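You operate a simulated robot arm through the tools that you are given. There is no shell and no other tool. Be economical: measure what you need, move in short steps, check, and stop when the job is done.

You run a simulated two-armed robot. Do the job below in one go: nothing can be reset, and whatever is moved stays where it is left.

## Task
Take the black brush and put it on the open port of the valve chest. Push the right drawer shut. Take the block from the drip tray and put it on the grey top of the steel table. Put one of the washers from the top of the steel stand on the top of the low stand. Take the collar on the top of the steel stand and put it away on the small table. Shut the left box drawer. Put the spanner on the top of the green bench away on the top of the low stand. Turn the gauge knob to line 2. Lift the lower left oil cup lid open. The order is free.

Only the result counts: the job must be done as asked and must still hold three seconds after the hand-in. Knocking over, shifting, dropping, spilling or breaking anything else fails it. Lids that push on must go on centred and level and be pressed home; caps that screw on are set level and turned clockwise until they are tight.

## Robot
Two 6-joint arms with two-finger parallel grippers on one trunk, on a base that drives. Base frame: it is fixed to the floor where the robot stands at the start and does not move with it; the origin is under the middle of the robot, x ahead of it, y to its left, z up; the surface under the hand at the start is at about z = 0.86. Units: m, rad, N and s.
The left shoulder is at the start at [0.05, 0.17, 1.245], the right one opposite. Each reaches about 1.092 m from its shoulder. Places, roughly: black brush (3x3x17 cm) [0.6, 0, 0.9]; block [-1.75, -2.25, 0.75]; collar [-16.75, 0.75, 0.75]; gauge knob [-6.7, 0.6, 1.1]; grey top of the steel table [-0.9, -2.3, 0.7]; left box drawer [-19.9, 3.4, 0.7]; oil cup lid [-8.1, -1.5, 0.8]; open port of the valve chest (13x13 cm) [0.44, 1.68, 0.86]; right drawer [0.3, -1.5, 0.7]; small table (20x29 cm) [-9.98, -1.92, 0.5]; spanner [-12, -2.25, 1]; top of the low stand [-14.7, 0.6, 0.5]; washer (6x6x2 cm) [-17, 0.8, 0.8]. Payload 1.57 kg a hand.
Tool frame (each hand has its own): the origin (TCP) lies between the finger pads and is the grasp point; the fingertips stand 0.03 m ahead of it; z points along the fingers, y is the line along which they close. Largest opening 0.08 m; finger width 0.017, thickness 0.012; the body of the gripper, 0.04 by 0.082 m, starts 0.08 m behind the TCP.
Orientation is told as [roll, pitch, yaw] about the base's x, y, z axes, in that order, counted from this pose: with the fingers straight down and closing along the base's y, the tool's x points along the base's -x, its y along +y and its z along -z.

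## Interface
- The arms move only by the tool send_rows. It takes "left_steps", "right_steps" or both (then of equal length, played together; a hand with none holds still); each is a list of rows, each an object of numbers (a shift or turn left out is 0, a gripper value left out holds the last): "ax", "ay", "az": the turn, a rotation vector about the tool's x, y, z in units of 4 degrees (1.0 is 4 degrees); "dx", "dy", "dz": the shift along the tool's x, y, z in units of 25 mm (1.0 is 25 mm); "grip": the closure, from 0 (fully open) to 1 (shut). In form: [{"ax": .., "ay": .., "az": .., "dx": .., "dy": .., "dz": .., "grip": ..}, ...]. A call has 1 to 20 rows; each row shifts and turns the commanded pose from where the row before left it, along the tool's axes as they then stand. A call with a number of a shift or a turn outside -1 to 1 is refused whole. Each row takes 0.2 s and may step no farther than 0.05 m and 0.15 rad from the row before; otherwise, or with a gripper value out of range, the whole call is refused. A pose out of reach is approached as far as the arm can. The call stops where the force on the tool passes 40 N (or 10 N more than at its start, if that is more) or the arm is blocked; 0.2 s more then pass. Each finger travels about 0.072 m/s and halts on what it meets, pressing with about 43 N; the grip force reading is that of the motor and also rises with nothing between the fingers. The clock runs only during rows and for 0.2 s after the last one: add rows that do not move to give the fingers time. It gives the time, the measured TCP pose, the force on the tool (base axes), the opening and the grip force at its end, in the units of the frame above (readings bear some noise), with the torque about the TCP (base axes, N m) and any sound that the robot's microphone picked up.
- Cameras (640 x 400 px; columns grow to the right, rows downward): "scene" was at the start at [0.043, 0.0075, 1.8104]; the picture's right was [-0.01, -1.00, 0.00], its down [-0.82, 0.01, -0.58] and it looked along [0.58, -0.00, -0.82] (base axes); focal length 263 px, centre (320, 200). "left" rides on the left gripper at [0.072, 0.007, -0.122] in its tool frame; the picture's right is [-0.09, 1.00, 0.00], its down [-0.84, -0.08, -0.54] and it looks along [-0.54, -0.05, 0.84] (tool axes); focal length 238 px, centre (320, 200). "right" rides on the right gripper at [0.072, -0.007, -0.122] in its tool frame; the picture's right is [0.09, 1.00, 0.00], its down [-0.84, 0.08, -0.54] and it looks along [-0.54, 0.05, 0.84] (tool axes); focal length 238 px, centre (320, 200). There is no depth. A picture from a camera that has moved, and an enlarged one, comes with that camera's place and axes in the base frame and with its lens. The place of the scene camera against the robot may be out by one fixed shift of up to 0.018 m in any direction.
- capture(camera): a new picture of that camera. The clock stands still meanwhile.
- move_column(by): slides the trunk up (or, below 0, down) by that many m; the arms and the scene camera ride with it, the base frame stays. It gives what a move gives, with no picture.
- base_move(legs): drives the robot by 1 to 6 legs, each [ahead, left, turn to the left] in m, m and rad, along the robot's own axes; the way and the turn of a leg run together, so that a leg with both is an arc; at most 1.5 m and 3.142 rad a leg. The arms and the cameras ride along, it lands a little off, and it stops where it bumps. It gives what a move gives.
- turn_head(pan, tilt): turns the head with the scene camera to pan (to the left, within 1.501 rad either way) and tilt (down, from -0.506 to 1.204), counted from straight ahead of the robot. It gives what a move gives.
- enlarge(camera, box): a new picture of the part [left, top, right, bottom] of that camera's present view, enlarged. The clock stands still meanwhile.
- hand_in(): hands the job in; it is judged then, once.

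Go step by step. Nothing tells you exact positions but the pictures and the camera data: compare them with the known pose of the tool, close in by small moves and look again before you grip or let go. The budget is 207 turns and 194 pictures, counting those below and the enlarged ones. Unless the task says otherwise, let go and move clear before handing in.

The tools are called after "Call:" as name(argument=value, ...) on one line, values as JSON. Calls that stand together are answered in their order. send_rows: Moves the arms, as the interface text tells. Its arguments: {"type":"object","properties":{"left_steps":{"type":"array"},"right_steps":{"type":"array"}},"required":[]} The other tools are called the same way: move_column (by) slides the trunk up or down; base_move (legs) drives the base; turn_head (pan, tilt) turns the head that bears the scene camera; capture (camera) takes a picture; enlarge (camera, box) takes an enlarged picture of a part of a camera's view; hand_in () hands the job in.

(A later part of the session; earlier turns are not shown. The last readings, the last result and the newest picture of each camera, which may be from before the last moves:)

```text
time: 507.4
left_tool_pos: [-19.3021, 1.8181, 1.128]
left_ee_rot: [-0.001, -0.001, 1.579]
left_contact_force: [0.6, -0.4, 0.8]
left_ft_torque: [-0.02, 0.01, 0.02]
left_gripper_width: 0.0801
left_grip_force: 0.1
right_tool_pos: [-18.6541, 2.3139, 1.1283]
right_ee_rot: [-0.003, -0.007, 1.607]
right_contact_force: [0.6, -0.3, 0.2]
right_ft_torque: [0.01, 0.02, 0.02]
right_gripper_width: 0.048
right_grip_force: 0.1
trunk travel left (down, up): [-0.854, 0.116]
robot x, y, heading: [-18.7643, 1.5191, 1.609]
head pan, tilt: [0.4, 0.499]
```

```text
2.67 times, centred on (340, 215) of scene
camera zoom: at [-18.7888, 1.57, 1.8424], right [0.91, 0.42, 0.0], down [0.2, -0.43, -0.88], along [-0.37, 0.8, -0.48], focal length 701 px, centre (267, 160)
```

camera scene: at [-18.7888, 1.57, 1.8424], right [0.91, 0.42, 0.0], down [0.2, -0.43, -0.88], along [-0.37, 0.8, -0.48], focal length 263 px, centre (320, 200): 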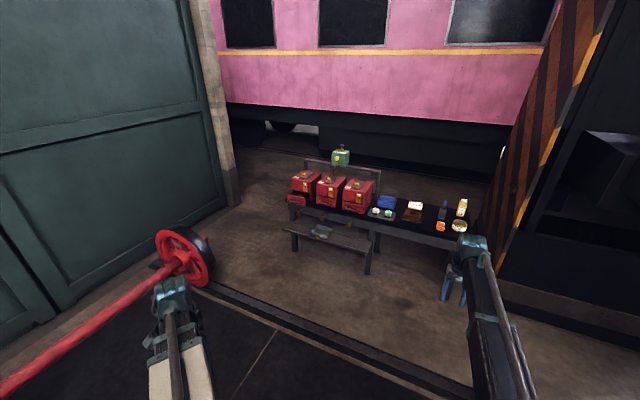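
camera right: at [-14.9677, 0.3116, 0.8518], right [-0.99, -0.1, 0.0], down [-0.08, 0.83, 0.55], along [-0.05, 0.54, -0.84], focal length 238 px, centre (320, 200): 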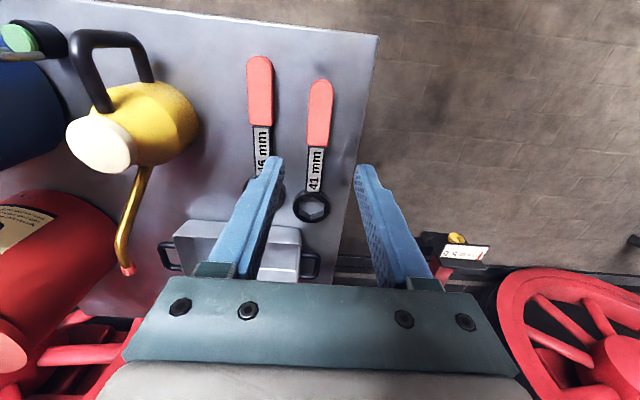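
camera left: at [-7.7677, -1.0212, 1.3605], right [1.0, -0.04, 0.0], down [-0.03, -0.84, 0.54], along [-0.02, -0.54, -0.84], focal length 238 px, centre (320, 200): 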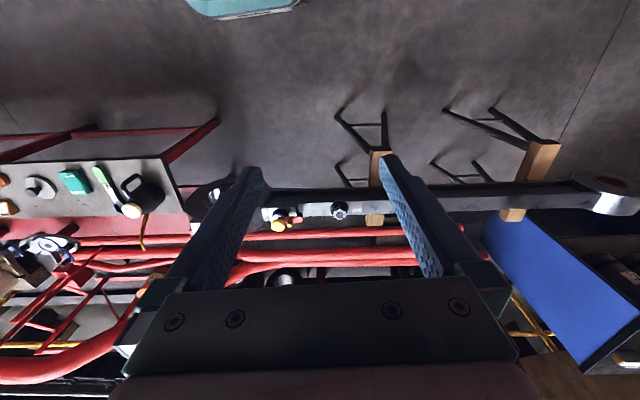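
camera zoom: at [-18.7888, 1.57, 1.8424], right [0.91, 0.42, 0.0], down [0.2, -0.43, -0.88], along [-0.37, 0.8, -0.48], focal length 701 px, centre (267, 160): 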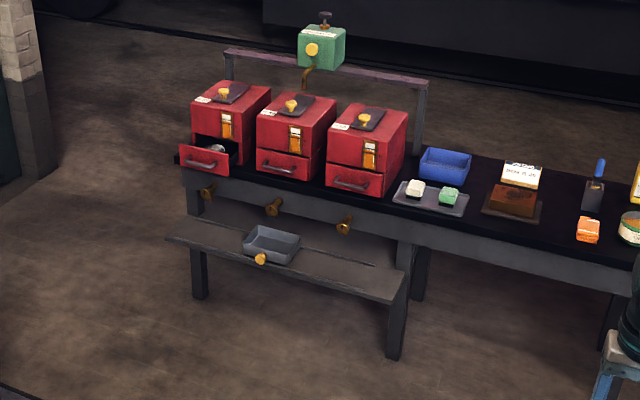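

The left box's drawer front is at about (-19.86, 3.39, 0.70). I'll position the base at about (-19.6, 2.47), then level the left hand and retract the right.

Call:
base_move(legs=[[0.5, 0, -0.036], [0, 0.85, 0], [0.45, 0, 0]])

Call:
send_rows(left_steps=[{"dy": -0.93, "dx": -0.83}, {"dy": -0.93, "dx": -0.83}, {"dy": -0.93, "dx": -0.83}, {"dy": -0.93, "dx": -0.83}, {"dy": -0.93, "dx": -0.83}, {"dy": -0.93, "dx": -0.83}, {"dy": -0.93, "dx": -0.83}, {"dy": -0.93, "dx": -0.83}, {"dy": -0.93, "dx": -0.83}, {"dy": -0.93, "dx": -0.83}, {"dy": -0.93, "dx": -0.83}, {"dy": -0.93, "dx": -0.83}, {}], right_steps=[{"dx": 0.98}, {"dx": 0.98}, {"dx": 0.98}, {"dx": 0.98}, {"dx": 0.98}, {"dx": 0.98}, {"dx": 0.98}, {"dx": 0.98}, {"dx": 0.98}, {"dx": 0.98}, {"dx": 0.98}, {"dx": 0.98}, {}])

```text
time: 516.8
left_tool_pos: [-20.1325, 2.8045, 1.128]
left_ee_rot: [-0.002, 0.0, 1.532]
left_contact_force: [-0.2, 0.6, -1.0]
left_ft_torque: [0.02, -0.04, -0.01]
left_gripper_width: 0.0797
left_grip_force: 0.0
right_tool_pos: [-19.4596, 3.2661, 1.1289]
right_ee_rot: [-0.002, -0.007, 1.559]
right_contact_force: [0.3, -0.4, -0.3]
right_ft_torque: [-0.01, 0.0, -0.02]
right_gripper_width: 0.0477
right_grip_force: 0.0
trunk travel left (down, up): [-0.854, 0.116]
robot x, y, heading: [-19.6065, 2.4813, 1.556]
head pan, tilt: [0.4, 0.499]
```

```text
time: 519.6
left_tool_pos: [-19.8455, 3.0412, 1.1279]
left_ee_rot: [0.0, 0.001, 1.532]
left_contact_force: [0.0, 0.4, -0.1]
left_ft_torque: [0.02, 0.01, 0.03]
left_gripper_width: 0.08
left_grip_force: 0.0
right_tool_pos: [-19.4653, 2.972, 1.1292]
right_ee_rot: [-0.001, -0.006, 1.558]
right_contact_force: [-0.2, -0.4, -0.5]
right_ft_torque: [0.0, 0.02, 0.01]
right_gripper_width: 0.048
right_grip_force: 0.1
trunk travel left (down, up): [-0.854, 0.116]
robot x, y, heading: [-19.6071, 2.4797, 1.557]
head pan, tilt: [0.4, 0.499]
```

Call:
send_rows(left_steps=[{"ay": -1, "dx": -0.6125, "dz": -0.0214, "grip": 1}, {"ay": -1, "dx": -0.6125, "dz": -0.0214}, {"ay": -1, "dx": -0.6125, "dz": -0.0214}, {"ay": -1, "dx": -0.6125, "dz": -0.0214}, {"ay": -1, "dx": -0.6125, "dz": -0.0214}, {"ay": -1, "dx": -0.6125, "dz": -0.0214}, {"ay": -1, "dx": -0.6125, "dz": -0.0214}, {"ay": -1, "dx": -0.6125, "dz": -0.0214}, {"ay": -1, "dx": -0.6125, "dz": -0.0214}, {"ay": -1, "dx": -0.6125, "dz": -0.0214}, {"ay": -1, "dx": -0.6125, "dz": -0.0214}, {"ay": -1, "dx": -0.6125, "dz": -0.0214}, {"ay": -1, "dx": -0.6125, "dz": -0.0214}, {"ay": -1, "dx": -0.6125, "dz": -0.0214}, {"ay": -1, "dx": -0.6125, "dz": -0.0214}, {"ay": -1, "dx": -0.6125, "dz": -0.0214}, {"ay": -1, "dx": -0.6125, "dz": -0.0214}, {"ay": -1, "dx": -0.6125, "dz": -0.0214}, {"ay": -1, "dx": -0.6125, "dz": -0.0214}, {"ay": -1, "dx": -0.6125, "dz": -0.0214}])

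Call:
move_column(by=-0.4)

Call:
capture(camera="scene")

```text
time: 523.8
left_tool_pos: [-19.8353, 3.2575, 1.312]
left_ee_rot: [-0.003, -1.395, 1.535]
left_contact_force: [1.0, -0.3, -0.2]
left_ft_torque: [-0.02, -0.02, 0.0]
left_gripper_width: 0.0
left_grip_force: 20.7
right_tool_pos: [-19.4647, 2.9725, 1.1297]
right_ee_rot: [-0.003, -0.006, 1.558]
right_contact_force: [0.4, -0.1, 0.1]
right_ft_torque: [0.01, -0.01, -0.01]
right_gripper_width: 0.0482
right_grip_force: 0.1
trunk travel left (down, up): [-0.854, 0.116]
robot x, y, heading: [-19.6127, 2.479, 1.555]
head pan, tilt: [0.4, 0.499]
```

```text
time: 527.6
left_tool_pos: [-19.8347, 3.2577, 0.9108]
left_ee_rot: [-0.003, -1.395, 1.538]
left_contact_force: [-0.5, 0.5, -0.3]
left_ft_torque: [0.02, 0.0, 0.01]
left_gripper_width: 0.0
left_grip_force: 21.2
right_tool_pos: [-19.4647, 2.972, 0.7279]
right_ee_rot: [-0.002, -0.007, 1.559]
right_contact_force: [-0.2, -0.2, 0.9]
right_ft_torque: [-0.01, -0.03, -0.01]
right_gripper_width: 0.0478
right_grip_force: 0.0
trunk travel left (down, up): [-0.454, 0.516]
robot x, y, heading: [-19.6092, 2.4766, 1.556]
head pan, tilt: [0.4, 0.499]
```

```text
46 pictures are left
camera scene: at [-19.6316, 2.5302, 1.4424], right [0.93, 0.38, 0.0], down [0.18, -0.44, -0.88], along [-0.33, 0.81, -0.48], focal length 263 px, centre (320, 200)
```

scene: 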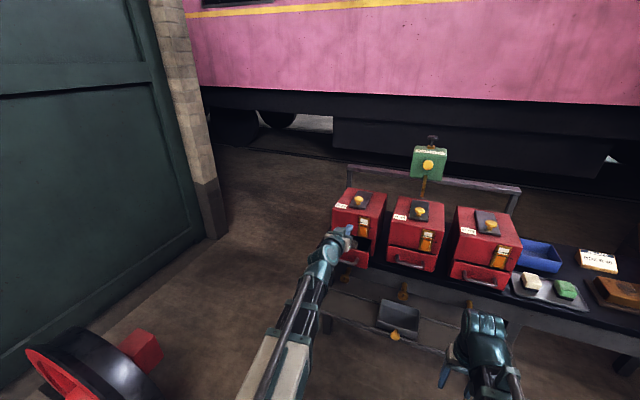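

Call:
enlarge(camera="scene", box=[310, 175, 430, 295])

Call:
capture(camera="left")

```text
3.33 times, centred on (370, 235) of scene
camera zoom: at [-19.6316, 2.5302, 1.4424], right [0.93, 0.38, 0.0], down [0.18, -0.44, -0.88], along [-0.33, 0.81, -0.48], focal length 877 px, centre (153, 83)
```

zoom: 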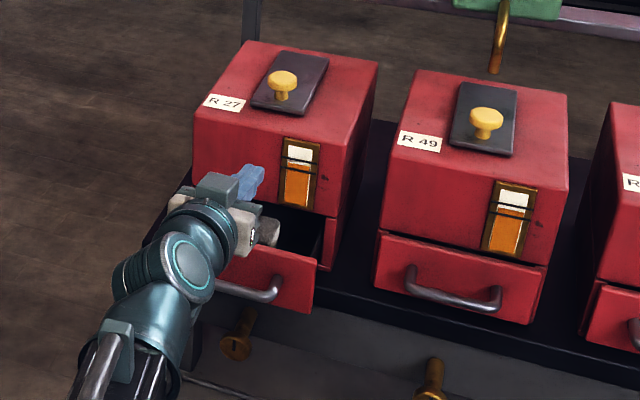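

```text
44 pictures are left
camera left: at [-19.8475, 3.1259, 0.8602], right [-0.99, 0.06, 0.09], down [0.06, -0.39, 0.92], along [0.09, 0.92, 0.39], focal length 238 px, centre (320, 200)
```

left: 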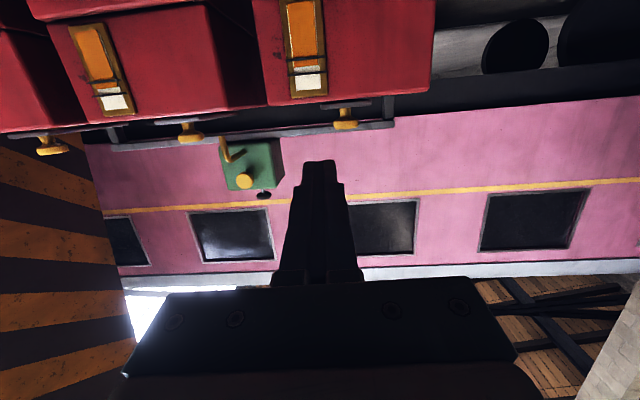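

The drawer front spans z 0.64–0.73, centred near x≈-19.85. I'll lower to z≈0.718, just above the handle bar, and push.

Call:
move_column(by=-0.193)

Call:
send_rows(left_steps=[{"dz": 0.788, "dx": -0.14}, {"dz": 0.788, "dx": -0.14}, {"dz": 0.788, "dx": -0.14}, {"dz": 0.788, "dx": -0.14}, {"dz": 0.6, "dx": -0.107}, {"dz": 0.6, "dx": -0.107}, {"dz": 0.6, "dx": -0.107}, {"dz": 0.6, "dx": -0.107}, {"dz": 0.6, "dx": -0.107}, {"dz": 0.6, "dx": -0.107}, {"dz": 0.6, "dx": -0.107}, {"dz": 0.6, "dx": -0.107}])

Call:
enlarge(camera="scene", box=[310, 115, 430, 235])

```text
time: 529.7
left_tool_pos: [-19.8348, 3.2565, 0.7174]
left_ee_rot: [-0.003, -1.395, 1.536]
left_contact_force: [0.7, -0.3, 0.2]
left_ft_torque: [0.0, 0.0, -0.03]
left_gripper_width: 0.0002
left_grip_force: 21.4
right_tool_pos: [-19.4648, 2.9713, 0.5356]
right_ee_rot: [-0.002, -0.006, 1.559]
right_contact_force: [-0.4, -0.4, -0.1]
right_ft_torque: [0.01, -0.02, 0.0]
right_gripper_width: 0.0479
right_grip_force: 0.1
trunk travel left (down, up): [-0.261, 0.709]
robot x, y, heading: [-19.6123, 2.4749, 1.555]
head pan, tilt: [0.4, 0.499]
```

```text
time: 531.1
left_tool_pos: [-19.8311, 3.356, 0.7181]
left_ee_rot: [-0.009, -1.392, 1.539]
left_contact_force: [-0.4, -8.2, 5.9]
left_ft_torque: [0.17, 0.08, 0.08]
left_gripper_width: 0.0001
left_grip_force: 21.3
right_tool_pos: [-19.465, 2.9718, 0.5361]
right_ee_rot: [-0.002, -0.01, 1.558]
right_contact_force: [-0.1, 0.4, 0.0]
right_ft_torque: [-0.05, -0.01, 0.01]
right_gripper_width: 0.048
right_grip_force: 0.1
trunk travel left (down, up): [-0.261, 0.709]
robot x, y, heading: [-19.6095, 2.4753, 1.56]
head pan, tilt: [0.4, 0.499]
stopped in row 6 (left hand): the force on the tool passed its limit at 57 N (the readings are from after the stop); the commanded pose is now the measured one
```

```text
3.33 times, centred on (370, 175) of scene
camera zoom: at [-19.6316, 2.5285, 1.2496], right [0.93, 0.38, 0.0], down [0.18, -0.44, -0.88], along [-0.33, 0.81, -0.48], focal length 877 px, centre (153, 283)
```

zoom: 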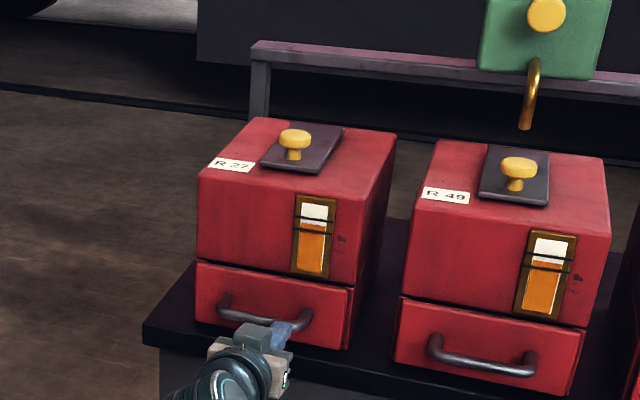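

Call:
send_rows(left_steps=[{"dz": -0.788, "dx": 0.14}, {"dz": -0.788, "dx": 0.14}, {"dz": -0.788, "dx": 0.14}, {"dz": -0.788, "dx": 0.14}, {"dz": -0.788, "dx": 0.14}, {"dz": -0.788, "dx": 0.14}, {"dz": -0.788, "dx": 0.14}, {"dz": -0.788, "dx": 0.14}, {}])

Call:
enlarge(camera="scene", box=[330, 150, 430, 250])

```text
time: 533.1
left_tool_pos: [-19.8377, 3.1972, 0.7167]
left_ee_rot: [-0.011, -1.391, 1.538]
left_contact_force: [0.4, -0.8, 0.3]
left_ft_torque: [0.02, 0.02, 0.03]
left_gripper_width: 0.0002
left_grip_force: 20.9
right_tool_pos: [-19.4643, 2.9726, 0.5369]
right_ee_rot: [-0.002, -0.007, 1.558]
right_contact_force: [-1.5, -0.1, 0.3]
right_ft_torque: [0.01, -0.02, 0.0]
right_gripper_width: 0.0478
right_grip_force: 0.0
trunk travel left (down, up): [-0.261, 0.709]
robot x, y, heading: [-19.606, 2.4792, 1.555]
head pan, tilt: [0.4, 0.499]
```

```text
4.00 times, centred on (380, 200) of scene
camera zoom: at [-19.6317, 2.5298, 1.2494], right [0.93, 0.38, 0.0], down [0.18, -0.44, -0.88], along [-0.33, 0.81, -0.48], focal length 1052 px, centre (80, 200)
```

zoom: 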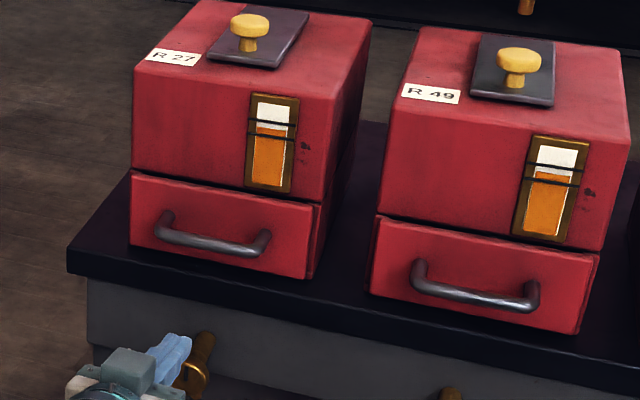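

The drawer is shut, matching the neighbours. I'll raise, put the left hand back to fingers-down, and return by the same route.

Call:
move_column(by=0.4)

Call:
move_column(by=0.29)

Call:
send_rows(left_steps=[{"ay": 1, "dx": 0.6125, "dz": -0.0214, "grip": 0}, {"ay": 1, "dx": 0.6125, "dz": -0.0214}, {"ay": 1, "dx": 0.6125, "dz": -0.0214}, {"ay": 1, "dx": 0.6125, "dz": -0.0214}, {"ay": 1, "dx": 0.6125, "dz": -0.0214}, {"ay": 1, "dx": 0.6125, "dz": -0.0214}, {"ay": 1, "dx": 0.6125, "dz": -0.0214}, {"ay": 1, "dx": 0.6125, "dz": -0.0214}, {"ay": 1, "dx": 0.6125, "dz": -0.0214}, {"ay": 1, "dx": 0.6125, "dz": -0.0214}, {"ay": 1, "dx": 0.6125, "dz": -0.0214}, {"ay": 1, "dx": 0.6125, "dz": -0.0214}, {"ay": 1, "dx": 0.6125, "dz": -0.0214}, {"ay": 1, "dx": 0.6125, "dz": -0.0214}, {"ay": 1, "dx": 0.6125, "dz": -0.0214}, {"ay": 1, "dx": 0.6125, "dz": -0.0214}, {"ay": 1, "dx": 0.6125, "dz": -0.0214}, {"ay": 1, "dx": 0.6125, "dz": -0.0214}, {"ay": 1, "dx": 0.6125, "dz": -0.0214}, {"ay": 0.92, "dx": 0.563, "dz": -0.018}])

Call:
base_move(legs=[[-0.45, 0, 0.015], [0, -0.87, 0], [-1.4, 0, 0], [-1.4, 0, 0], [-1.4, 0, 0], [-0.3, 0, 0]])

```text
time: 536.9
left_tool_pos: [-19.8377, 3.1978, 1.1172]
left_ee_rot: [-0.008, -1.391, 1.537]
left_contact_force: [0.0, -0.3, 0.0]
left_ft_torque: [0.01, 0.06, -0.01]
left_gripper_width: 0.0
left_grip_force: 21.2
right_tool_pos: [-19.4644, 2.9734, 0.936]
right_ee_rot: [-0.002, -0.006, 1.56]
right_contact_force: [-1.2, 1.2, 0.2]
right_ft_torque: [0.0, 0.02, -0.01]
right_gripper_width: 0.0479
right_grip_force: 0.1
trunk travel left (down, up): [-0.661, 0.309]
robot x, y, heading: [-19.6034, 2.477, 1.552]
head pan, tilt: [0.4, 0.499]
```

```text
time: 539.9
left_tool_pos: [-19.8377, 3.1984, 1.4072]
left_ee_rot: [-0.008, -1.39, 1.538]
left_contact_force: [0.6, 0.5, -0.5]
left_ft_torque: [-0.01, 0.02, -0.02]
left_gripper_width: 0.0001
left_grip_force: 21.3
right_tool_pos: [-19.4656, 2.9717, 1.2262]
right_ee_rot: [-0.002, -0.007, 1.56]
right_contact_force: [-0.5, 0.5, 0.2]
right_ft_torque: [0.02, -0.01, 0.01]
right_gripper_width: 0.0481
right_grip_force: 0.0
trunk travel left (down, up): [-0.951, 0.019]
robot x, y, heading: [-19.609, 2.4773, 1.554]
head pan, tilt: [0.4, 0.499]
```

```text
time: 544.0
left_tool_pos: [-19.8462, 2.9816, 1.2254]
left_ee_rot: [-0.002, 0.003, 1.529]
left_contact_force: [-0.3, -0.2, -0.2]
left_ft_torque: [0.01, 0.02, 0.01]
left_gripper_width: 0.08
left_grip_force: 0.0
right_tool_pos: [-19.4646, 2.9725, 1.2274]
right_ee_rot: [-0.003, -0.007, 1.559]
right_contact_force: [-0.6, -0.1, -1.2]
right_ft_torque: [0.02, -0.02, -0.01]
right_gripper_width: 0.048
right_grip_force: 0.1
trunk travel left (down, up): [-0.951, 0.019]
robot x, y, heading: [-19.6066, 2.4789, 1.553]
head pan, tilt: [0.4, 0.499]
```

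```text
time: 572.3
left_tool_pos: [-19.047, -1.9518, 1.227]
left_ee_rot: [-0.002, -0.001, 1.521]
left_contact_force: [0.2, 0.3, 0.6]
left_ft_torque: [0.02, 0.0, -0.01]
left_gripper_width: 0.0798
left_grip_force: 0.0
right_tool_pos: [-18.6664, -1.9637, 1.2264]
right_ee_rot: [-0.002, -0.007, 1.549]
right_contact_force: [-0.6, -0.2, 0.1]
right_ft_torque: [0.01, 0.02, 0.02]
right_gripper_width: 0.048
right_grip_force: 0.1
trunk travel left (down, up): [-0.951, 0.019]
robot x, y, heading: [-18.8123, -2.454, 1.545]
head pan, tilt: [0.4, 0.499]
```

Call:
base_move(legs=[[0, -1.1, 0.026], [0, -1.1, 0], [0, -1.08, 0], [1.15, 0, 0], [1.0, 0, 0]])

Call:
turn_head(pan=0.9, tilt=0.6)

Call:
capture(camera="scene")

```text
time: 598.6
left_tool_pos: [-15.8032, 0.2275, 1.2258]
left_ee_rot: [-0.002, -0.001, 1.558]
left_contact_force: [-0.7, 0.3, -0.3]
left_ft_torque: [0.01, -0.02, 0.01]
left_gripper_width: 0.08
left_grip_force: 0.0
right_tool_pos: [-15.4224, 0.2281, 1.2257]
right_ee_rot: [-0.002, -0.007, 1.589]
right_contact_force: [0.3, 0.3, -0.2]
right_ft_torque: [0.02, 0.01, 0.03]
right_gripper_width: 0.048
right_grip_force: 0.0
trunk travel left (down, up): [-0.951, 0.019]
robot x, y, heading: [-15.5539, -0.2732, 1.587]
head pan, tilt: [0.4, 0.499]
```

```text
time: 599.5
left_tool_pos: [-15.8029, 0.2262, 1.2256]
left_ee_rot: [-0.001, 0.001, 1.559]
left_contact_force: [0.6, 0.3, -0.4]
left_ft_torque: [0.0, 0.01, 0.02]
left_gripper_width: 0.0801
left_grip_force: 0.0
right_tool_pos: [-15.4209, 0.2273, 1.225]
right_ee_rot: [-0.002, -0.008, 1.589]
right_contact_force: [0.5, 0.1, -0.7]
right_ft_torque: [0.0, -0.01, 0.02]
right_gripper_width: 0.0481
right_grip_force: 0.1
trunk travel left (down, up): [-0.951, 0.019]
robot x, y, heading: [-15.5509, -0.2742, 1.585]
head pan, tilt: [0.901, 0.6]
```

```text
41 pictures are left
camera scene: at [-15.6082, -0.2483, 1.9303], right [0.61, 0.79, 0.0], down [0.45, -0.34, -0.83], along [-0.65, 0.5, -0.56], focal length 263 px, centre (320, 200)
```

scene: 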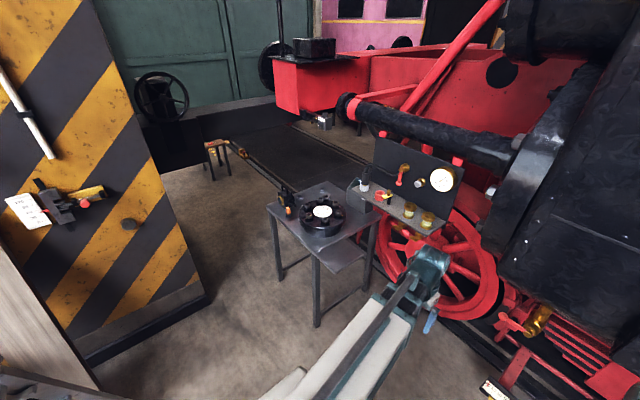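

Call:
base_move(legs=[[0, 1.12, -0.015], [0.12, 0, 0]])

Call:
turn_head(pan=0.0, tilt=0.75)

Call:
capture(camera="scene")

```text
time: 606.1
left_tool_pos: [-16.9277, 0.3295, 1.2258]
left_ee_rot: [-0.002, 0.002, 1.559]
left_contact_force: [0.1, -0.5, 0.3]
left_ft_torque: [-0.03, -0.02, 0.0]
left_gripper_width: 0.0798
left_grip_force: 0.1
right_tool_pos: [-16.547, 0.3305, 1.2251]
right_ee_rot: [-0.002, -0.005, 1.587]
right_contact_force: [-1.2, 0.0, 1.0]
right_ft_torque: [-0.04, 0.01, -0.01]
right_gripper_width: 0.0479
right_grip_force: 0.0
trunk travel left (down, up): [-0.951, 0.019]
robot x, y, heading: [-16.6757, -0.1696, 1.59]
head pan, tilt: [0.901, 0.6]
```

```text
time: 607.3
left_tool_pos: [-16.9287, 0.3276, 1.2264]
left_ee_rot: [-0.003, 0.0, 1.558]
left_contact_force: [-1.6, 0.2, -0.6]
left_ft_torque: [0.0, -0.03, 0.0]
left_gripper_width: 0.0802
left_grip_force: 0.1
right_tool_pos: [-16.5461, 0.3297, 1.2262]
right_ee_rot: [-0.001, -0.007, 1.587]
right_contact_force: [0.4, 0.5, 0.2]
right_ft_torque: [0.0, 0.01, 0.0]
right_gripper_width: 0.0479
right_grip_force: 0.0
trunk travel left (down, up): [-0.951, 0.019]
robot x, y, heading: [-16.6779, -0.1721, 1.591]
head pan, tilt: [0.0, 0.75]
```

```text
40 pictures are left
camera scene: at [-16.6647, -0.1183, 1.9174], right [1.0, 0.02, 0.0], down [0.01, -0.68, -0.73], along [-0.01, 0.73, -0.68], focal length 263 px, centre (320, 200)
```

scene: 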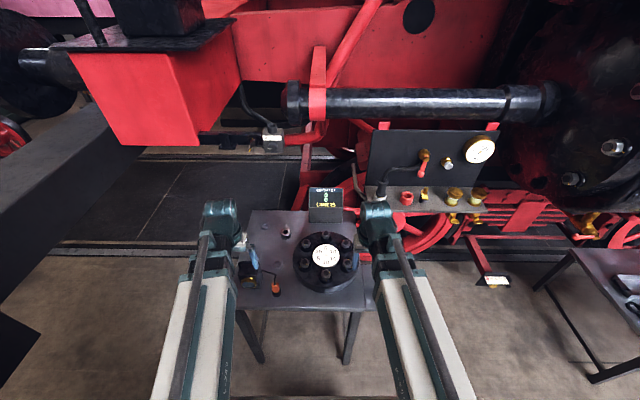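

Call:
enlarge(camera="scene", box=[225, 180, 385, 310])

Call:
capture(camera="left")

```text
3.08 times, centred on (305, 245) of scene
camera zoom: at [-16.6647, -0.1183, 1.9174], right [1.0, 0.02, 0.0], down [0.01, -0.68, -0.73], along [-0.01, 0.73, -0.68], focal length 809 px, centre (366, 62)
```

zoom: 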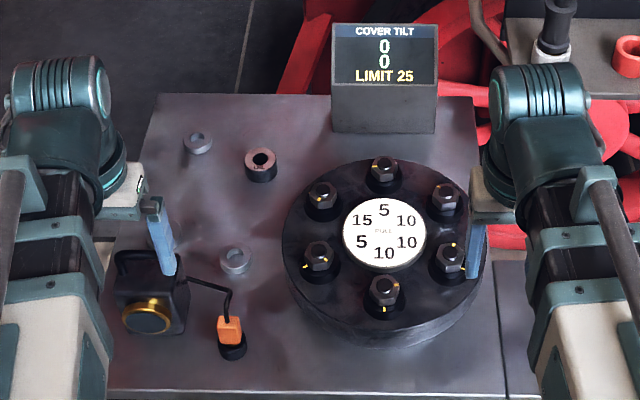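

```text
38 pictures are left
camera left: at [-16.9359, 0.2574, 1.347], right [-0.99, 0.1, 0.0], down [0.09, 0.84, 0.54], along [0.06, 0.54, -0.84], focal length 238 px, centre (320, 200)
```

left: 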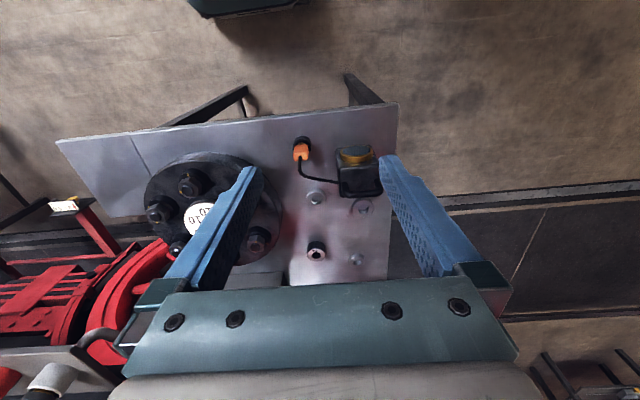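

Call:
enlarge(camera="left", box=[270, 120, 400, 290])

```text
2.35 times, centred on (335, 205) of left
camera zoom: at [-16.9359, 0.2574, 1.347], right [-0.99, 0.1, 0.0], down [0.09, 0.84, 0.54], along [0.06, 0.54, -0.84], focal length 561 px, centre (285, 188)
```

zoom: 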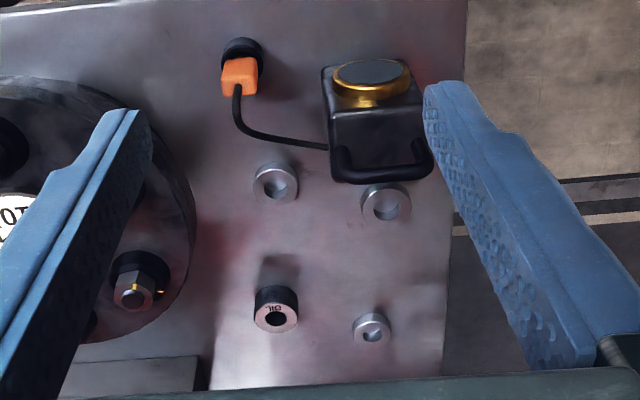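

I've found the steel washers and the dark collar. The nearest washer is at about (-16.884, 0.607) and the collar at about (-16.864, 0.793). The left hand takes the washer first.

Call:
send_rows(left_steps=[{"dx": -0.94, "dy": -0.15}, {"dx": -0.94, "dy": -0.15}, {"dx": -0.94, "dy": -0.15}, {"dx": -0.94, "dy": -0.15}, {"dx": -0.94, "dy": -0.15}, {"dx": -0.94, "dy": -0.15}, {"dx": -0.94, "dy": -0.15}, {"dx": -0.94, "dy": -0.15}, {"dx": -0.94, "dy": -0.15}, {"dx": -0.94, "dy": -0.15}, {"dx": -0.94, "dy": -0.15}, {"dx": -0.86, "dy": -0.14}, {}])

Call:
move_column(by=-0.28)

Call:
capture(camera="left")

```text
time: 610.1
left_tool_pos: [-16.8793, 0.6077, 1.2258]
left_ee_rot: [-0.003, 0.001, 1.559]
left_contact_force: [-0.4, 0.3, -0.2]
left_ft_torque: [0.02, -0.02, 0.01]
left_gripper_width: 0.0801
left_grip_force: 0.0
right_tool_pos: [-16.5471, 0.33, 1.2265]
right_ee_rot: [-0.001, -0.008, 1.589]
right_contact_force: [0.6, -1.3, 0.2]
right_ft_torque: [-0.01, -0.01, -0.03]
right_gripper_width: 0.048
right_grip_force: 0.1
trunk travel left (down, up): [-0.951, 0.019]
robot x, y, heading: [-16.6725, -0.1678, 1.585]
head pan, tilt: [0.0, 0.75]
```

```text
time: 612.9
left_tool_pos: [-16.8797, 0.6078, 0.9462]
left_ee_rot: [-0.002, 0.0, 1.558]
left_contact_force: [-0.2, 1.2, 0.2]
left_ft_torque: [0.02, -0.02, -0.01]
left_gripper_width: 0.08
left_grip_force: 0.0
right_tool_pos: [-16.5477, 0.3303, 0.9454]
right_ee_rot: [-0.002, -0.005, 1.588]
right_contact_force: [0.5, 0.7, -0.5]
right_ft_torque: [0.02, -0.01, -0.05]
right_gripper_width: 0.0478
right_grip_force: 0.0
trunk travel left (down, up): [-0.671, 0.299]
robot x, y, heading: [-16.6748, -0.1715, 1.589]
head pan, tilt: [0.0, 0.75]
```

```text
36 pictures are left
camera left: at [-16.8877, 0.5373, 1.067], right [-0.99, 0.1, 0.0], down [0.09, 0.84, 0.54], along [0.06, 0.54, -0.84], focal length 238 px, centre (320, 200)
```

left: 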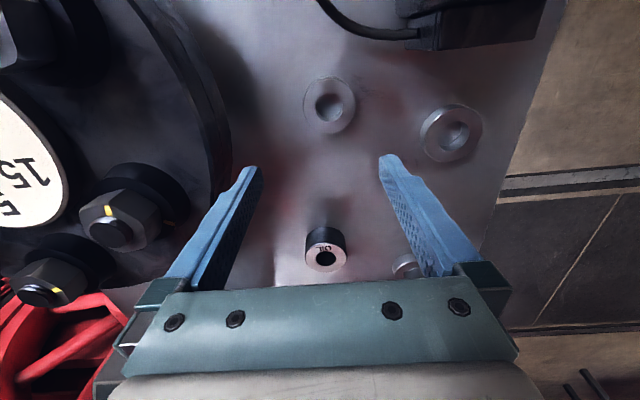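

Call:
send_rows(left_steps=[{"dy": 0.48, "dx": 0.78}, {}])

Call:
move_column(by=-0.065)

Call:
capture(camera="left")

```text
time: 613.5
left_tool_pos: [-16.8932, 0.5899, 0.9456]
left_ee_rot: [-0.003, 0.001, 1.558]
left_contact_force: [0.7, -1.3, -1.6]
left_ft_torque: [-0.01, -0.02, -0.04]
left_gripper_width: 0.0799
left_grip_force: 0.0
right_tool_pos: [-16.5462, 0.3291, 0.9457]
right_ee_rot: [-0.002, -0.008, 1.586]
right_contact_force: [0.7, -1.0, 0.1]
right_ft_torque: [0.01, 0.03, 0.0]
right_gripper_width: 0.0481
right_grip_force: 0.0
trunk travel left (down, up): [-0.671, 0.299]
robot x, y, heading: [-16.6749, -0.1701, 1.59]
head pan, tilt: [0.0, 0.75]
```

```text
time: 614.6
left_tool_pos: [-16.8933, 0.5885, 0.8816]
left_ee_rot: [-0.003, 0.001, 1.559]
left_contact_force: [-0.3, -0.1, 0.0]
left_ft_torque: [0.0, -0.03, 0.04]
left_gripper_width: 0.08
left_grip_force: 0.1
right_tool_pos: [-16.5468, 0.3294, 0.8801]
right_ee_rot: [-0.003, -0.008, 1.589]
right_contact_force: [0.2, -0.2, 0.0]
right_ft_torque: [-0.04, -0.01, 0.02]
right_gripper_width: 0.0478
right_grip_force: 0.0
trunk travel left (down, up): [-0.606, 0.364]
robot x, y, heading: [-16.6741, -0.1711, 1.59]
head pan, tilt: [0.0, 0.75]
```

```text
35 pictures are left
camera left: at [-16.9003, 0.5182, 1.0021], right [-0.99, 0.1, 0.0], down [0.09, 0.84, 0.54], along [0.06, 0.54, -0.84], focal length 238 px, centre (320, 200)
```

left: 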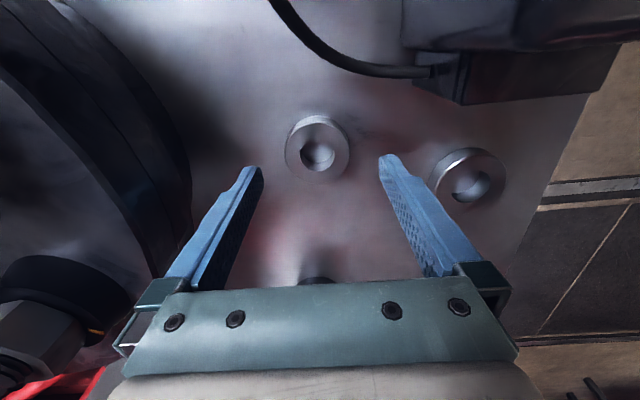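

Well centred. I'll lower to the stand's surface and grip.

Call:
move_column(by=-0.045)

Call:
move_column(by=-0.012)

Call:
move_column(by=-0.012)

```text
time: 615.2
left_tool_pos: [-16.893, 0.588, 0.8499]
left_ee_rot: [0.002, -0.003, 1.558]
left_contact_force: [2.1, -3.0, 34.5]
left_ft_torque: [-0.36, 0.25, 0.31]
left_gripper_width: 0.0794
left_grip_force: 0.0
right_tool_pos: [-16.5456, 0.3287, 0.8492]
right_ee_rot: [-0.003, -0.01, 1.588]
right_contact_force: [-0.1, 0.2, -0.8]
right_ft_torque: [-0.02, 0.01, -0.02]
right_gripper_width: 0.0479
right_grip_force: 0.1
trunk travel left (down, up): [-0.573, 0.397]
robot x, y, heading: [-16.6779, -0.1709, 1.583]
head pan, tilt: [0.0, 0.75]
stopped: the force on the tool passed its limit at 192 N (the readings are from after the stop); the commanded pose is now the measured one
```

```text
time: 615.5
left_tool_pos: [-16.8918, 0.5873, 0.8497]
left_ee_rot: [0.0, -0.004, 1.559]
left_contact_force: [0.6, 0.1, 37.8]
left_ft_torque: [-0.33, 0.02, 0.04]
left_gripper_width: 0.079
left_grip_force: 0.0
right_tool_pos: [-16.5464, 0.3287, 0.8492]
right_ee_rot: [-0.001, -0.012, 1.588]
right_contact_force: [0.4, 0.1, -0.2]
right_ft_torque: [0.01, 0.01, -0.04]
right_gripper_width: 0.048
right_grip_force: 0.2
trunk travel left (down, up): [-0.573, 0.397]
robot x, y, heading: [-16.6732, -0.1708, 1.584]
head pan, tilt: [0.0, 0.75]
stopped: the force on the tool passed its limit at 57 N (the readings are from after the stop); the commanded pose is now the measured one
```

```text
time: 615.8
left_tool_pos: [-16.8924, 0.5875, 0.8496]
left_ee_rot: [0.0, -0.004, 1.559]
left_contact_force: [0.3, 0.7, 41.9]
left_ft_torque: [-0.37, -0.1, 0.01]
left_gripper_width: 0.0791
left_grip_force: 0.1
right_tool_pos: [-16.5468, 0.3284, 0.8481]
right_ee_rot: [-0.001, -0.01, 1.589]
right_contact_force: [-0.7, -0.5, -0.8]
right_ft_torque: [0.01, -0.03, 0.01]
right_gripper_width: 0.048
right_grip_force: 0.0
trunk travel left (down, up): [-0.572, 0.398]
robot x, y, heading: [-16.6734, -0.1698, 1.587]
head pan, tilt: [0.0, 0.75]
stopped: the force on the tool passed its limit at 64 N (the readings are from after the stop); the commanded pose is now the measured one
```

Call:
move_column(by=0.003)

Call:
send_rows(left_steps=[{"grip": 0.5}, {"grip": 1}, {"grip": 1}, {"grip": 1}])

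Call:
move_column(by=0.06)

Call:
capture(camera="left")

```text
time: 616.3
left_tool_pos: [-16.8934, 0.5909, 0.8496]
left_ee_rot: [0.001, -0.004, 1.557]
left_contact_force: [1.3, -3.2, 3.3]
left_ft_torque: [-0.12, 0.1, 0.17]
left_gripper_width: 0.079
left_grip_force: 0.0
right_tool_pos: [-16.5477, 0.3296, 0.8497]
right_ee_rot: [-0.001, -0.009, 1.59]
right_contact_force: [1.1, 0.0, -0.2]
right_ft_torque: [0.01, -0.01, 0.01]
right_gripper_width: 0.0477
right_grip_force: 0.1
trunk travel left (down, up): [-0.575, 0.395]
robot x, y, heading: [-16.6743, -0.1674, 1.588]
head pan, tilt: [0.0, 0.75]
```

```text
time: 617.3
left_tool_pos: [-16.8943, 0.59, 0.8502]
left_ee_rot: [-0.001, -0.002, 1.559]
left_contact_force: [0.1, -0.2, 0.6]
left_ft_torque: [0.02, 0.0, 0.02]
left_gripper_width: 0.0502
left_grip_force: 43.0
right_tool_pos: [-16.5471, 0.3312, 0.8506]
right_ee_rot: [-0.002, -0.006, 1.587]
right_contact_force: [-0.4, 0.6, -0.1]
right_ft_torque: [0.0, -0.04, 0.0]
right_gripper_width: 0.048
right_grip_force: 0.0
trunk travel left (down, up): [-0.575, 0.395]
robot x, y, heading: [-16.673, -0.1641, 1.585]
head pan, tilt: [0.0, 0.75]
```

```text
time: 618.3
left_tool_pos: [-16.8931, 0.59, 0.9102]
left_ee_rot: [-0.002, -0.002, 1.559]
left_contact_force: [-0.8, 0.0, -1.5]
left_ft_torque: [0.04, -0.04, -0.06]
left_gripper_width: 0.0504
left_grip_force: 42.4
right_tool_pos: [-16.5472, 0.3307, 0.9096]
right_ee_rot: [-0.001, -0.006, 1.588]
right_contact_force: [-1.0, 0.0, -0.4]
right_ft_torque: [-0.01, -0.01, 0.01]
right_gripper_width: 0.048
right_grip_force: 0.1
trunk travel left (down, up): [-0.635, 0.335]
robot x, y, heading: [-16.6745, -0.1697, 1.589]
head pan, tilt: [0.0, 0.75]
```

```text
34 pictures are left
camera left: at [-16.901, 0.5199, 1.0307], right [-0.99, 0.1, 0.0], down [0.09, 0.83, 0.54], along [0.06, 0.54, -0.84], focal length 238 px, centre (320, 200)
```

left: 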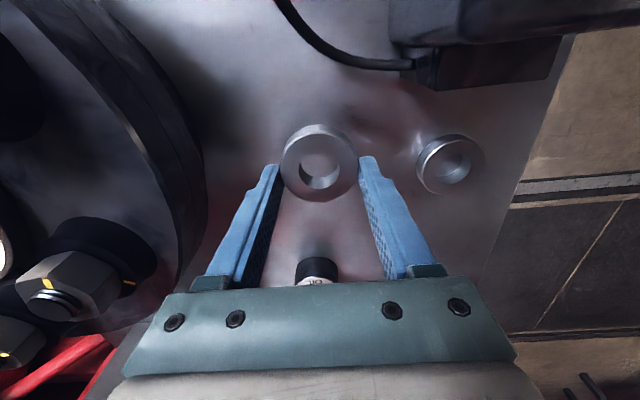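

The washer is held. I'll raise, shift the base to bring the collar within the right arm's reach, and swing the left hand clear of the stand.

Call:
move_column(by=0.25)

Call:
base_move(legs=[[0.1, 0.1, -0.017]])

Call:
send_rows(left_steps=[{"dx": 0.975, "dy": 0.594}, {"dx": 0.975, "dy": 0.594}, {"dx": 0.975, "dy": 0.594}, {"dx": 0.975, "dy": 0.594}, {"dx": 0.975, "dy": 0.594}, {"dx": 0.975, "dy": 0.594}, {"dx": 0.975, "dy": 0.594}, {"dx": 0.975, "dy": 0.594}, {"dx": 0.975, "dy": 0.594}, {"dx": 0.975, "dy": 0.594}, {"dx": 0.975, "dy": 0.594}, {"dx": 0.975, "dy": 0.594}, {"dx": 0.975, "dy": 0.594}, {"dx": 0.975, "dy": 0.594}, {"dx": 0.975, "dy": 0.594}, {"dx": 0.975, "dy": 0.594}, {}])

Call:
send_rows(right_steps=[{"dx": -0.8875, "dy": 0.5475, "grip": 0}, {"dx": -0.8875, "dy": 0.5475}, {"dx": -0.8875, "dy": 0.5475}, {"dx": -0.8875, "dy": 0.5475}, {"dx": -0.8875, "dy": 0.5475}, {"dx": -0.8875, "dy": 0.5475}, {"dx": -0.8875, "dy": 0.5475}, {"dx": -0.8875, "dy": 0.5475}, {"dx": -0.8875, "dy": 0.5475}, {"dx": -0.8875, "dy": 0.5475}, {"dx": -0.8875, "dy": 0.5475}, {"dx": -0.8875, "dy": 0.5475}, {"dx": -0.8875, "dy": 0.5475}, {"dx": -0.8875, "dy": 0.5475}, {"dx": -0.8875, "dy": 0.5475}, {"dx": -0.8875, "dy": 0.5475}, {}])

Call:
capture(camera="right")

```text
time: 620.9
left_tool_pos: [-16.892, 0.5912, 1.1608]
left_ee_rot: [-0.002, -0.002, 1.558]
left_contact_force: [-0.7, -0.2, -1.8]
left_ft_torque: [-0.01, 0.01, -0.03]
left_gripper_width: 0.0502
left_grip_force: 42.8
right_tool_pos: [-16.5475, 0.331, 1.1602]
right_ee_rot: [-0.003, -0.009, 1.589]
right_contact_force: [0.4, -0.2, 0.1]
right_ft_torque: [0.04, 0.04, 0.0]
right_gripper_width: 0.0481
right_grip_force: 0.0
trunk travel left (down, up): [-0.885, 0.085]
robot x, y, heading: [-16.6772, -0.1684, 1.579]
head pan, tilt: [0.0, 0.75]
```

```text
time: 622.1
left_tool_pos: [-16.959, 0.66, 1.1607]
left_ee_rot: [0.001, -0.003, 1.549]
left_contact_force: [0.1, -0.7, -1.4]
left_ft_torque: [0.02, 0.02, -0.02]
left_gripper_width: 0.0499
left_grip_force: 42.7
right_tool_pos: [-16.6158, 0.4028, 1.1599]
right_ee_rot: [-0.003, -0.008, 1.58]
right_contact_force: [-1.3, 0.1, 0.2]
right_ft_torque: [-0.04, -0.01, -0.02]
right_gripper_width: 0.0479
right_grip_force: 0.1
trunk travel left (down, up): [-0.885, 0.085]
robot x, y, heading: [-16.7503, -0.095, 1.577]
head pan, tilt: [0.0, 0.75]
stopped in leg 1: the robot was blocked; the commanded pose is now the measured one
```

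```text
time: 625.7
left_tool_pos: [-17.2046, 0.2771, 1.1591]
left_ee_rot: [0.0, -0.003, 1.546]
left_contact_force: [0.9, 0.1, -1.3]
left_ft_torque: [0.01, -0.02, 0.0]
left_gripper_width: 0.0502
left_grip_force: 42.9
right_tool_pos: [-16.6171, 0.4045, 1.1607]
right_ee_rot: [-0.001, -0.01, 1.577]
right_contact_force: [-0.8, 0.0, 0.1]
right_ft_torque: [0.01, 0.04, 0.03]
right_gripper_width: 0.0479
right_grip_force: 0.0
trunk travel left (down, up): [-0.885, 0.085]
robot x, y, heading: [-16.7469, -0.0933, 1.577]
head pan, tilt: [0.0, 0.75]
```

```text
time: 629.5
left_tool_pos: [-17.1944, 0.2837, 1.1631]
left_ee_rot: [0.002, -0.004, 1.534]
left_contact_force: [-1.3, 0.3, -1.8]
left_ft_torque: [0.0, -0.06, 0.02]
left_gripper_width: 0.0503
left_grip_force: 42.7
right_tool_pos: [-16.79, 0.7604, 1.1619]
right_ee_rot: [-0.001, -0.01, 1.529]
right_contact_force: [0.9, -0.2, 0.7]
right_ft_torque: [0.03, 0.03, 0.0]
right_gripper_width: 0.08
right_grip_force: 0.0
trunk travel left (down, up): [-0.885, 0.085]
robot x, y, heading: [-16.7502, -0.0936, 1.562]
head pan, tilt: [0.0, 0.75]
stopped in row 17 (right hand): the arm was blocked; the commanded pose is now the measured one
```

```text
33 pictures are left
camera right: at [-16.7877, 0.687, 1.285], right [-1.0, -0.05, 0.0], down [-0.04, 0.83, 0.55], along [-0.03, 0.55, -0.83], focal length 238 px, centre (320, 200)
```

right: 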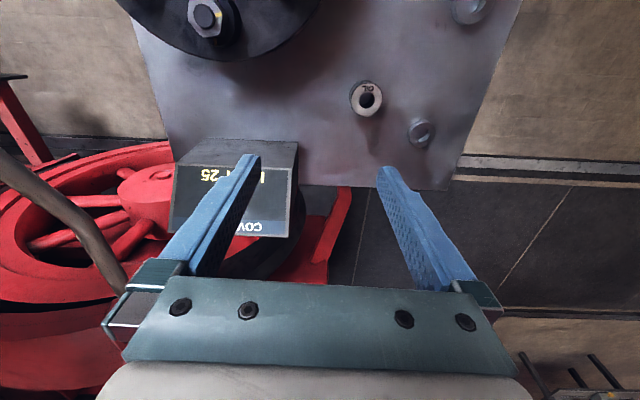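

The right wrist met the locomotive's rod above (z≈1.5). I'll pull back, lower so the arm passes beneath it, and nudge the base ahead.

Call:
send_rows(right_steps=[{"dx": 0.9}, {"dx": 0.9}, {"dx": 0.9}, {"dx": 0.9}, {"dx": 0.9}, {}])

Call:
move_column(by=-0.14)

Call:
base_move(legs=[[0.05, 0, 0.01]])

Call:
capture(camera="right")

```text
time: 630.9
left_tool_pos: [-17.2003, 0.2826, 1.1596]
left_ee_rot: [0.0, -0.003, 1.538]
left_contact_force: [-1.2, 0.7, -1.8]
left_ft_torque: [0.03, -0.02, 0.01]
left_gripper_width: 0.0498
left_grip_force: 43.1
right_tool_pos: [-16.8161, 0.6496, 1.1603]
right_ee_rot: [-0.003, -0.009, 1.546]
right_contact_force: [-0.2, 0.7, 0.2]
right_ft_torque: [0.03, -0.02, 0.03]
right_gripper_width: 0.08
right_grip_force: 0.0
trunk travel left (down, up): [-0.885, 0.085]
robot x, y, heading: [-16.7464, -0.0904, 1.57]
head pan, tilt: [0.0, 0.75]
```

```text
time: 632.5
left_tool_pos: [-17.1988, 0.2823, 1.0214]
left_ee_rot: [0.0, -0.004, 1.536]
left_contact_force: [0.5, 0.7, -1.7]
left_ft_torque: [0.0, -0.02, 0.01]
left_gripper_width: 0.0501
left_grip_force: 42.9
right_tool_pos: [-16.8138, 0.6494, 1.0215]
right_ee_rot: [-0.003, -0.008, 1.545]
right_contact_force: [0.2, 0.3, -0.7]
right_ft_torque: [0.05, 0.01, -0.01]
right_gripper_width: 0.0799
right_grip_force: 0.0
trunk travel left (down, up): [-0.745, 0.225]
robot x, y, heading: [-16.7489, -0.0949, 1.563]
head pan, tilt: [0.0, 0.75]
```

```text
time: 633.5
left_tool_pos: [-17.2021, 0.3273, 1.0197]
left_ee_rot: [0.001, -0.002, 1.548]
left_contact_force: [0.3, 0.3, -2.5]
left_ft_torque: [-0.01, 0.01, 0.03]
left_gripper_width: 0.0499
left_grip_force: 43.3
right_tool_pos: [-16.8217, 0.7006, 1.019]
right_ee_rot: [-0.004, -0.008, 1.554]
right_contact_force: [0.1, 1.1, -1.1]
right_ft_torque: [-0.08, -0.02, -0.04]
right_gripper_width: 0.08
right_grip_force: 0.2
trunk travel left (down, up): [-0.745, 0.225]
robot x, y, heading: [-16.7499, -0.0462, 1.577]
head pan, tilt: [0.0, 0.75]
```

```text
32 pictures are left
camera right: at [-16.8152, 0.6267, 1.142], right [-1.0, -0.08, 0.0], down [-0.07, 0.83, 0.55], along [-0.04, 0.55, -0.84], focal length 238 px, centre (320, 200)
```

right: 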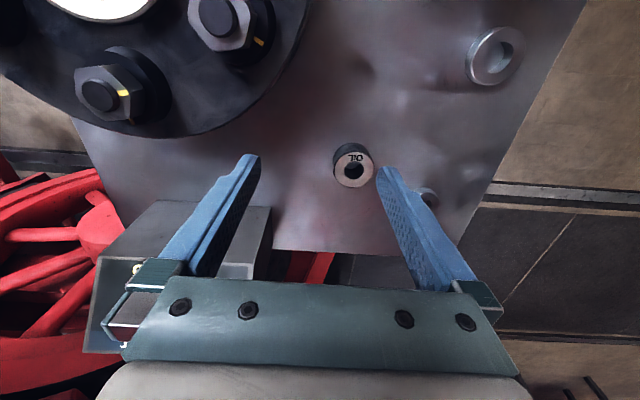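

Call:
send_rows(right_steps=[{"dy": 0.9, "dx": -0.8}, {"dy": 0.9, "dx": -0.8}, {"dx": -0.65}, {}])

Call:
move_column(by=-0.105)

Call:
capture(camera="right")

```text
time: 634.5
left_tool_pos: [-17.2022, 0.3273, 1.0202]
left_ee_rot: [0.0, -0.004, 1.548]
left_contact_force: [0.3, -0.2, -2.2]
left_ft_torque: [0.04, 0.02, 0.02]
left_gripper_width: 0.0501
left_grip_force: 42.8
right_tool_pos: [-16.8659, 0.755, 1.0201]
right_ee_rot: [-0.004, -0.008, 1.556]
right_contact_force: [-0.1, 0.3, 0.6]
right_ft_torque: [-0.01, 0.0, 0.01]
right_gripper_width: 0.08
right_grip_force: 0.0
trunk travel left (down, up): [-0.745, 0.225]
robot x, y, heading: [-16.749, -0.0398, 1.571]
head pan, tilt: [0.0, 0.75]
```

```text
time: 635.8
left_tool_pos: [-17.2029, 0.328, 0.9146]
left_ee_rot: [-0.001, -0.003, 1.547]
left_contact_force: [1.0, -0.4, -1.2]
left_ft_torque: [-0.02, -0.01, 0.04]
left_gripper_width: 0.0502
left_grip_force: 43.1
right_tool_pos: [-16.8649, 0.7548, 0.9151]
right_ee_rot: [-0.003, -0.009, 1.556]
right_contact_force: [0.0, 0.1, -1.3]
right_ft_torque: [-0.01, 0.03, 0.0]
right_gripper_width: 0.08
right_grip_force: 0.1
trunk travel left (down, up): [-0.64, 0.33]
robot x, y, heading: [-16.7446, -0.044, 1.575]
head pan, tilt: [0.0, 0.75]
```

```text
31 pictures are left
camera right: at [-16.8592, 0.6816, 1.038], right [-1.0, -0.08, 0.0], down [-0.07, 0.83, 0.55], along [-0.04, 0.55, -0.84], focal length 238 px, centre (320, 200)
```

right: 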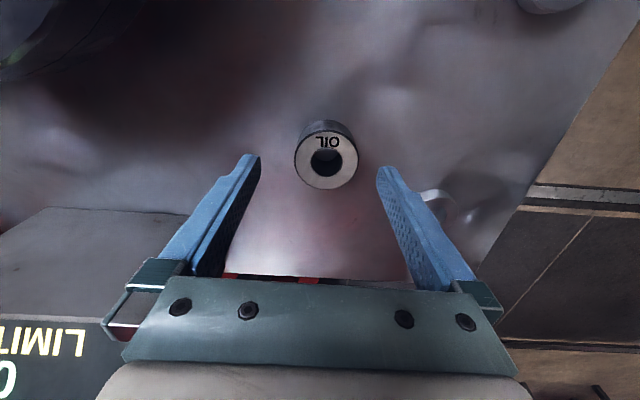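

Call:
send_rows(right_steps=[{"dy": 0.3}, {}])

Call:
move_column(by=-0.057)

Call:
send_rows(right_steps=[{"grip": 0.5}, {"grip": 1}, {"grip": 1}, {"grip": 1}, {"grip": 1}])

Call:
move_column(by=0.06)

Call:
capture(camera="right")

```text
time: 636.4
left_tool_pos: [-17.2028, 0.3276, 0.9149]
left_ee_rot: [0.0, -0.003, 1.547]
left_contact_force: [-0.1, -0.1, -1.5]
left_ft_torque: [0.02, -0.02, 0.0]
left_gripper_width: 0.0503
left_grip_force: 43.2
right_tool_pos: [-16.8714, 0.7555, 0.915]
right_ee_rot: [-0.004, -0.009, 1.556]
right_contact_force: [0.7, 0.4, 0.1]
right_ft_torque: [-0.01, 0.01, 0.0]
right_gripper_width: 0.0801
right_grip_force: 0.1
trunk travel left (down, up): [-0.64, 0.33]
robot x, y, heading: [-16.7469, -0.0464, 1.585]
head pan, tilt: [0.0, 0.75]
```

```text
time: 637.4
left_tool_pos: [-17.2023, 0.3273, 0.8586]
left_ee_rot: [0.0, -0.002, 1.548]
left_contact_force: [0.7, 0.2, -2.2]
left_ft_torque: [0.04, 0.0, -0.02]
left_gripper_width: 0.0499
left_grip_force: 42.8
right_tool_pos: [-16.8715, 0.7557, 0.8588]
right_ee_rot: [-0.004, -0.008, 1.556]
right_contact_force: [0.3, 0.1, 0.0]
right_ft_torque: [-0.02, 0.01, 0.02]
right_gripper_width: 0.0798
right_grip_force: 0.0
trunk travel left (down, up): [-0.583, 0.387]
robot x, y, heading: [-16.7504, -0.0447, 1.572]
head pan, tilt: [0.0, 0.75]
```

```text
time: 638.6
left_tool_pos: [-17.2026, 0.3263, 0.8587]
left_ee_rot: [-0.001, -0.003, 1.547]
left_contact_force: [-0.3, 0.5, -1.6]
left_ft_torque: [-0.02, 0.01, -0.01]
left_gripper_width: 0.0503
left_grip_force: 42.9
right_tool_pos: [-16.8713, 0.756, 0.8582]
right_ee_rot: [-0.004, -0.01, 1.555]
right_contact_force: [1.4, 0.6, 1.6]
right_ft_torque: [0.02, 0.11, -0.04]
right_gripper_width: 0.0545
right_grip_force: 43.2
trunk travel left (down, up): [-0.583, 0.387]
robot x, y, heading: [-16.7472, -0.0433, 1.575]
head pan, tilt: [0.0, 0.75]
```

```text
time: 639.6
left_tool_pos: [-17.2023, 0.328, 0.9175]
left_ee_rot: [0.001, -0.001, 1.547]
left_contact_force: [0.2, 0.5, -2.2]
left_ft_torque: [0.03, 0.02, -0.02]
left_gripper_width: 0.0499
left_grip_force: 42.8
right_tool_pos: [-16.8719, 0.7562, 0.9173]
right_ee_rot: [-0.004, -0.007, 1.555]
right_contact_force: [0.0, 0.5, -4.9]
right_ft_torque: [-0.05, 0.0, 0.05]
right_gripper_width: 0.054
right_grip_force: 42.7
trunk travel left (down, up): [-0.643, 0.327]
robot x, y, heading: [-16.7488, -0.0402, 1.578]
head pan, tilt: [0.0, 0.75]
```

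```text
30 pictures are left
camera right: at [-16.8664, 0.6825, 1.0404], right [-1.0, -0.08, 0.0], down [-0.07, 0.83, 0.55], along [-0.04, 0.55, -0.84], focal length 238 px, centre (320, 200)
```

right: 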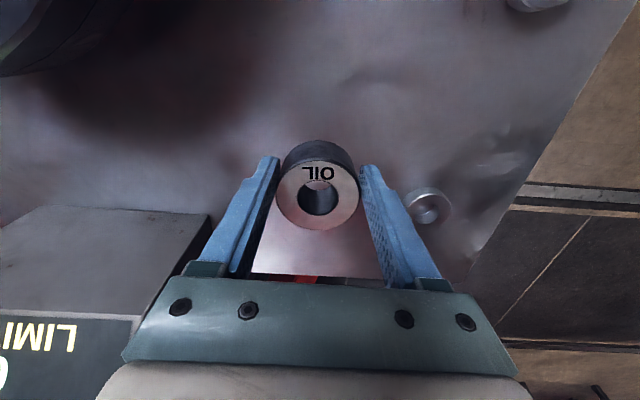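

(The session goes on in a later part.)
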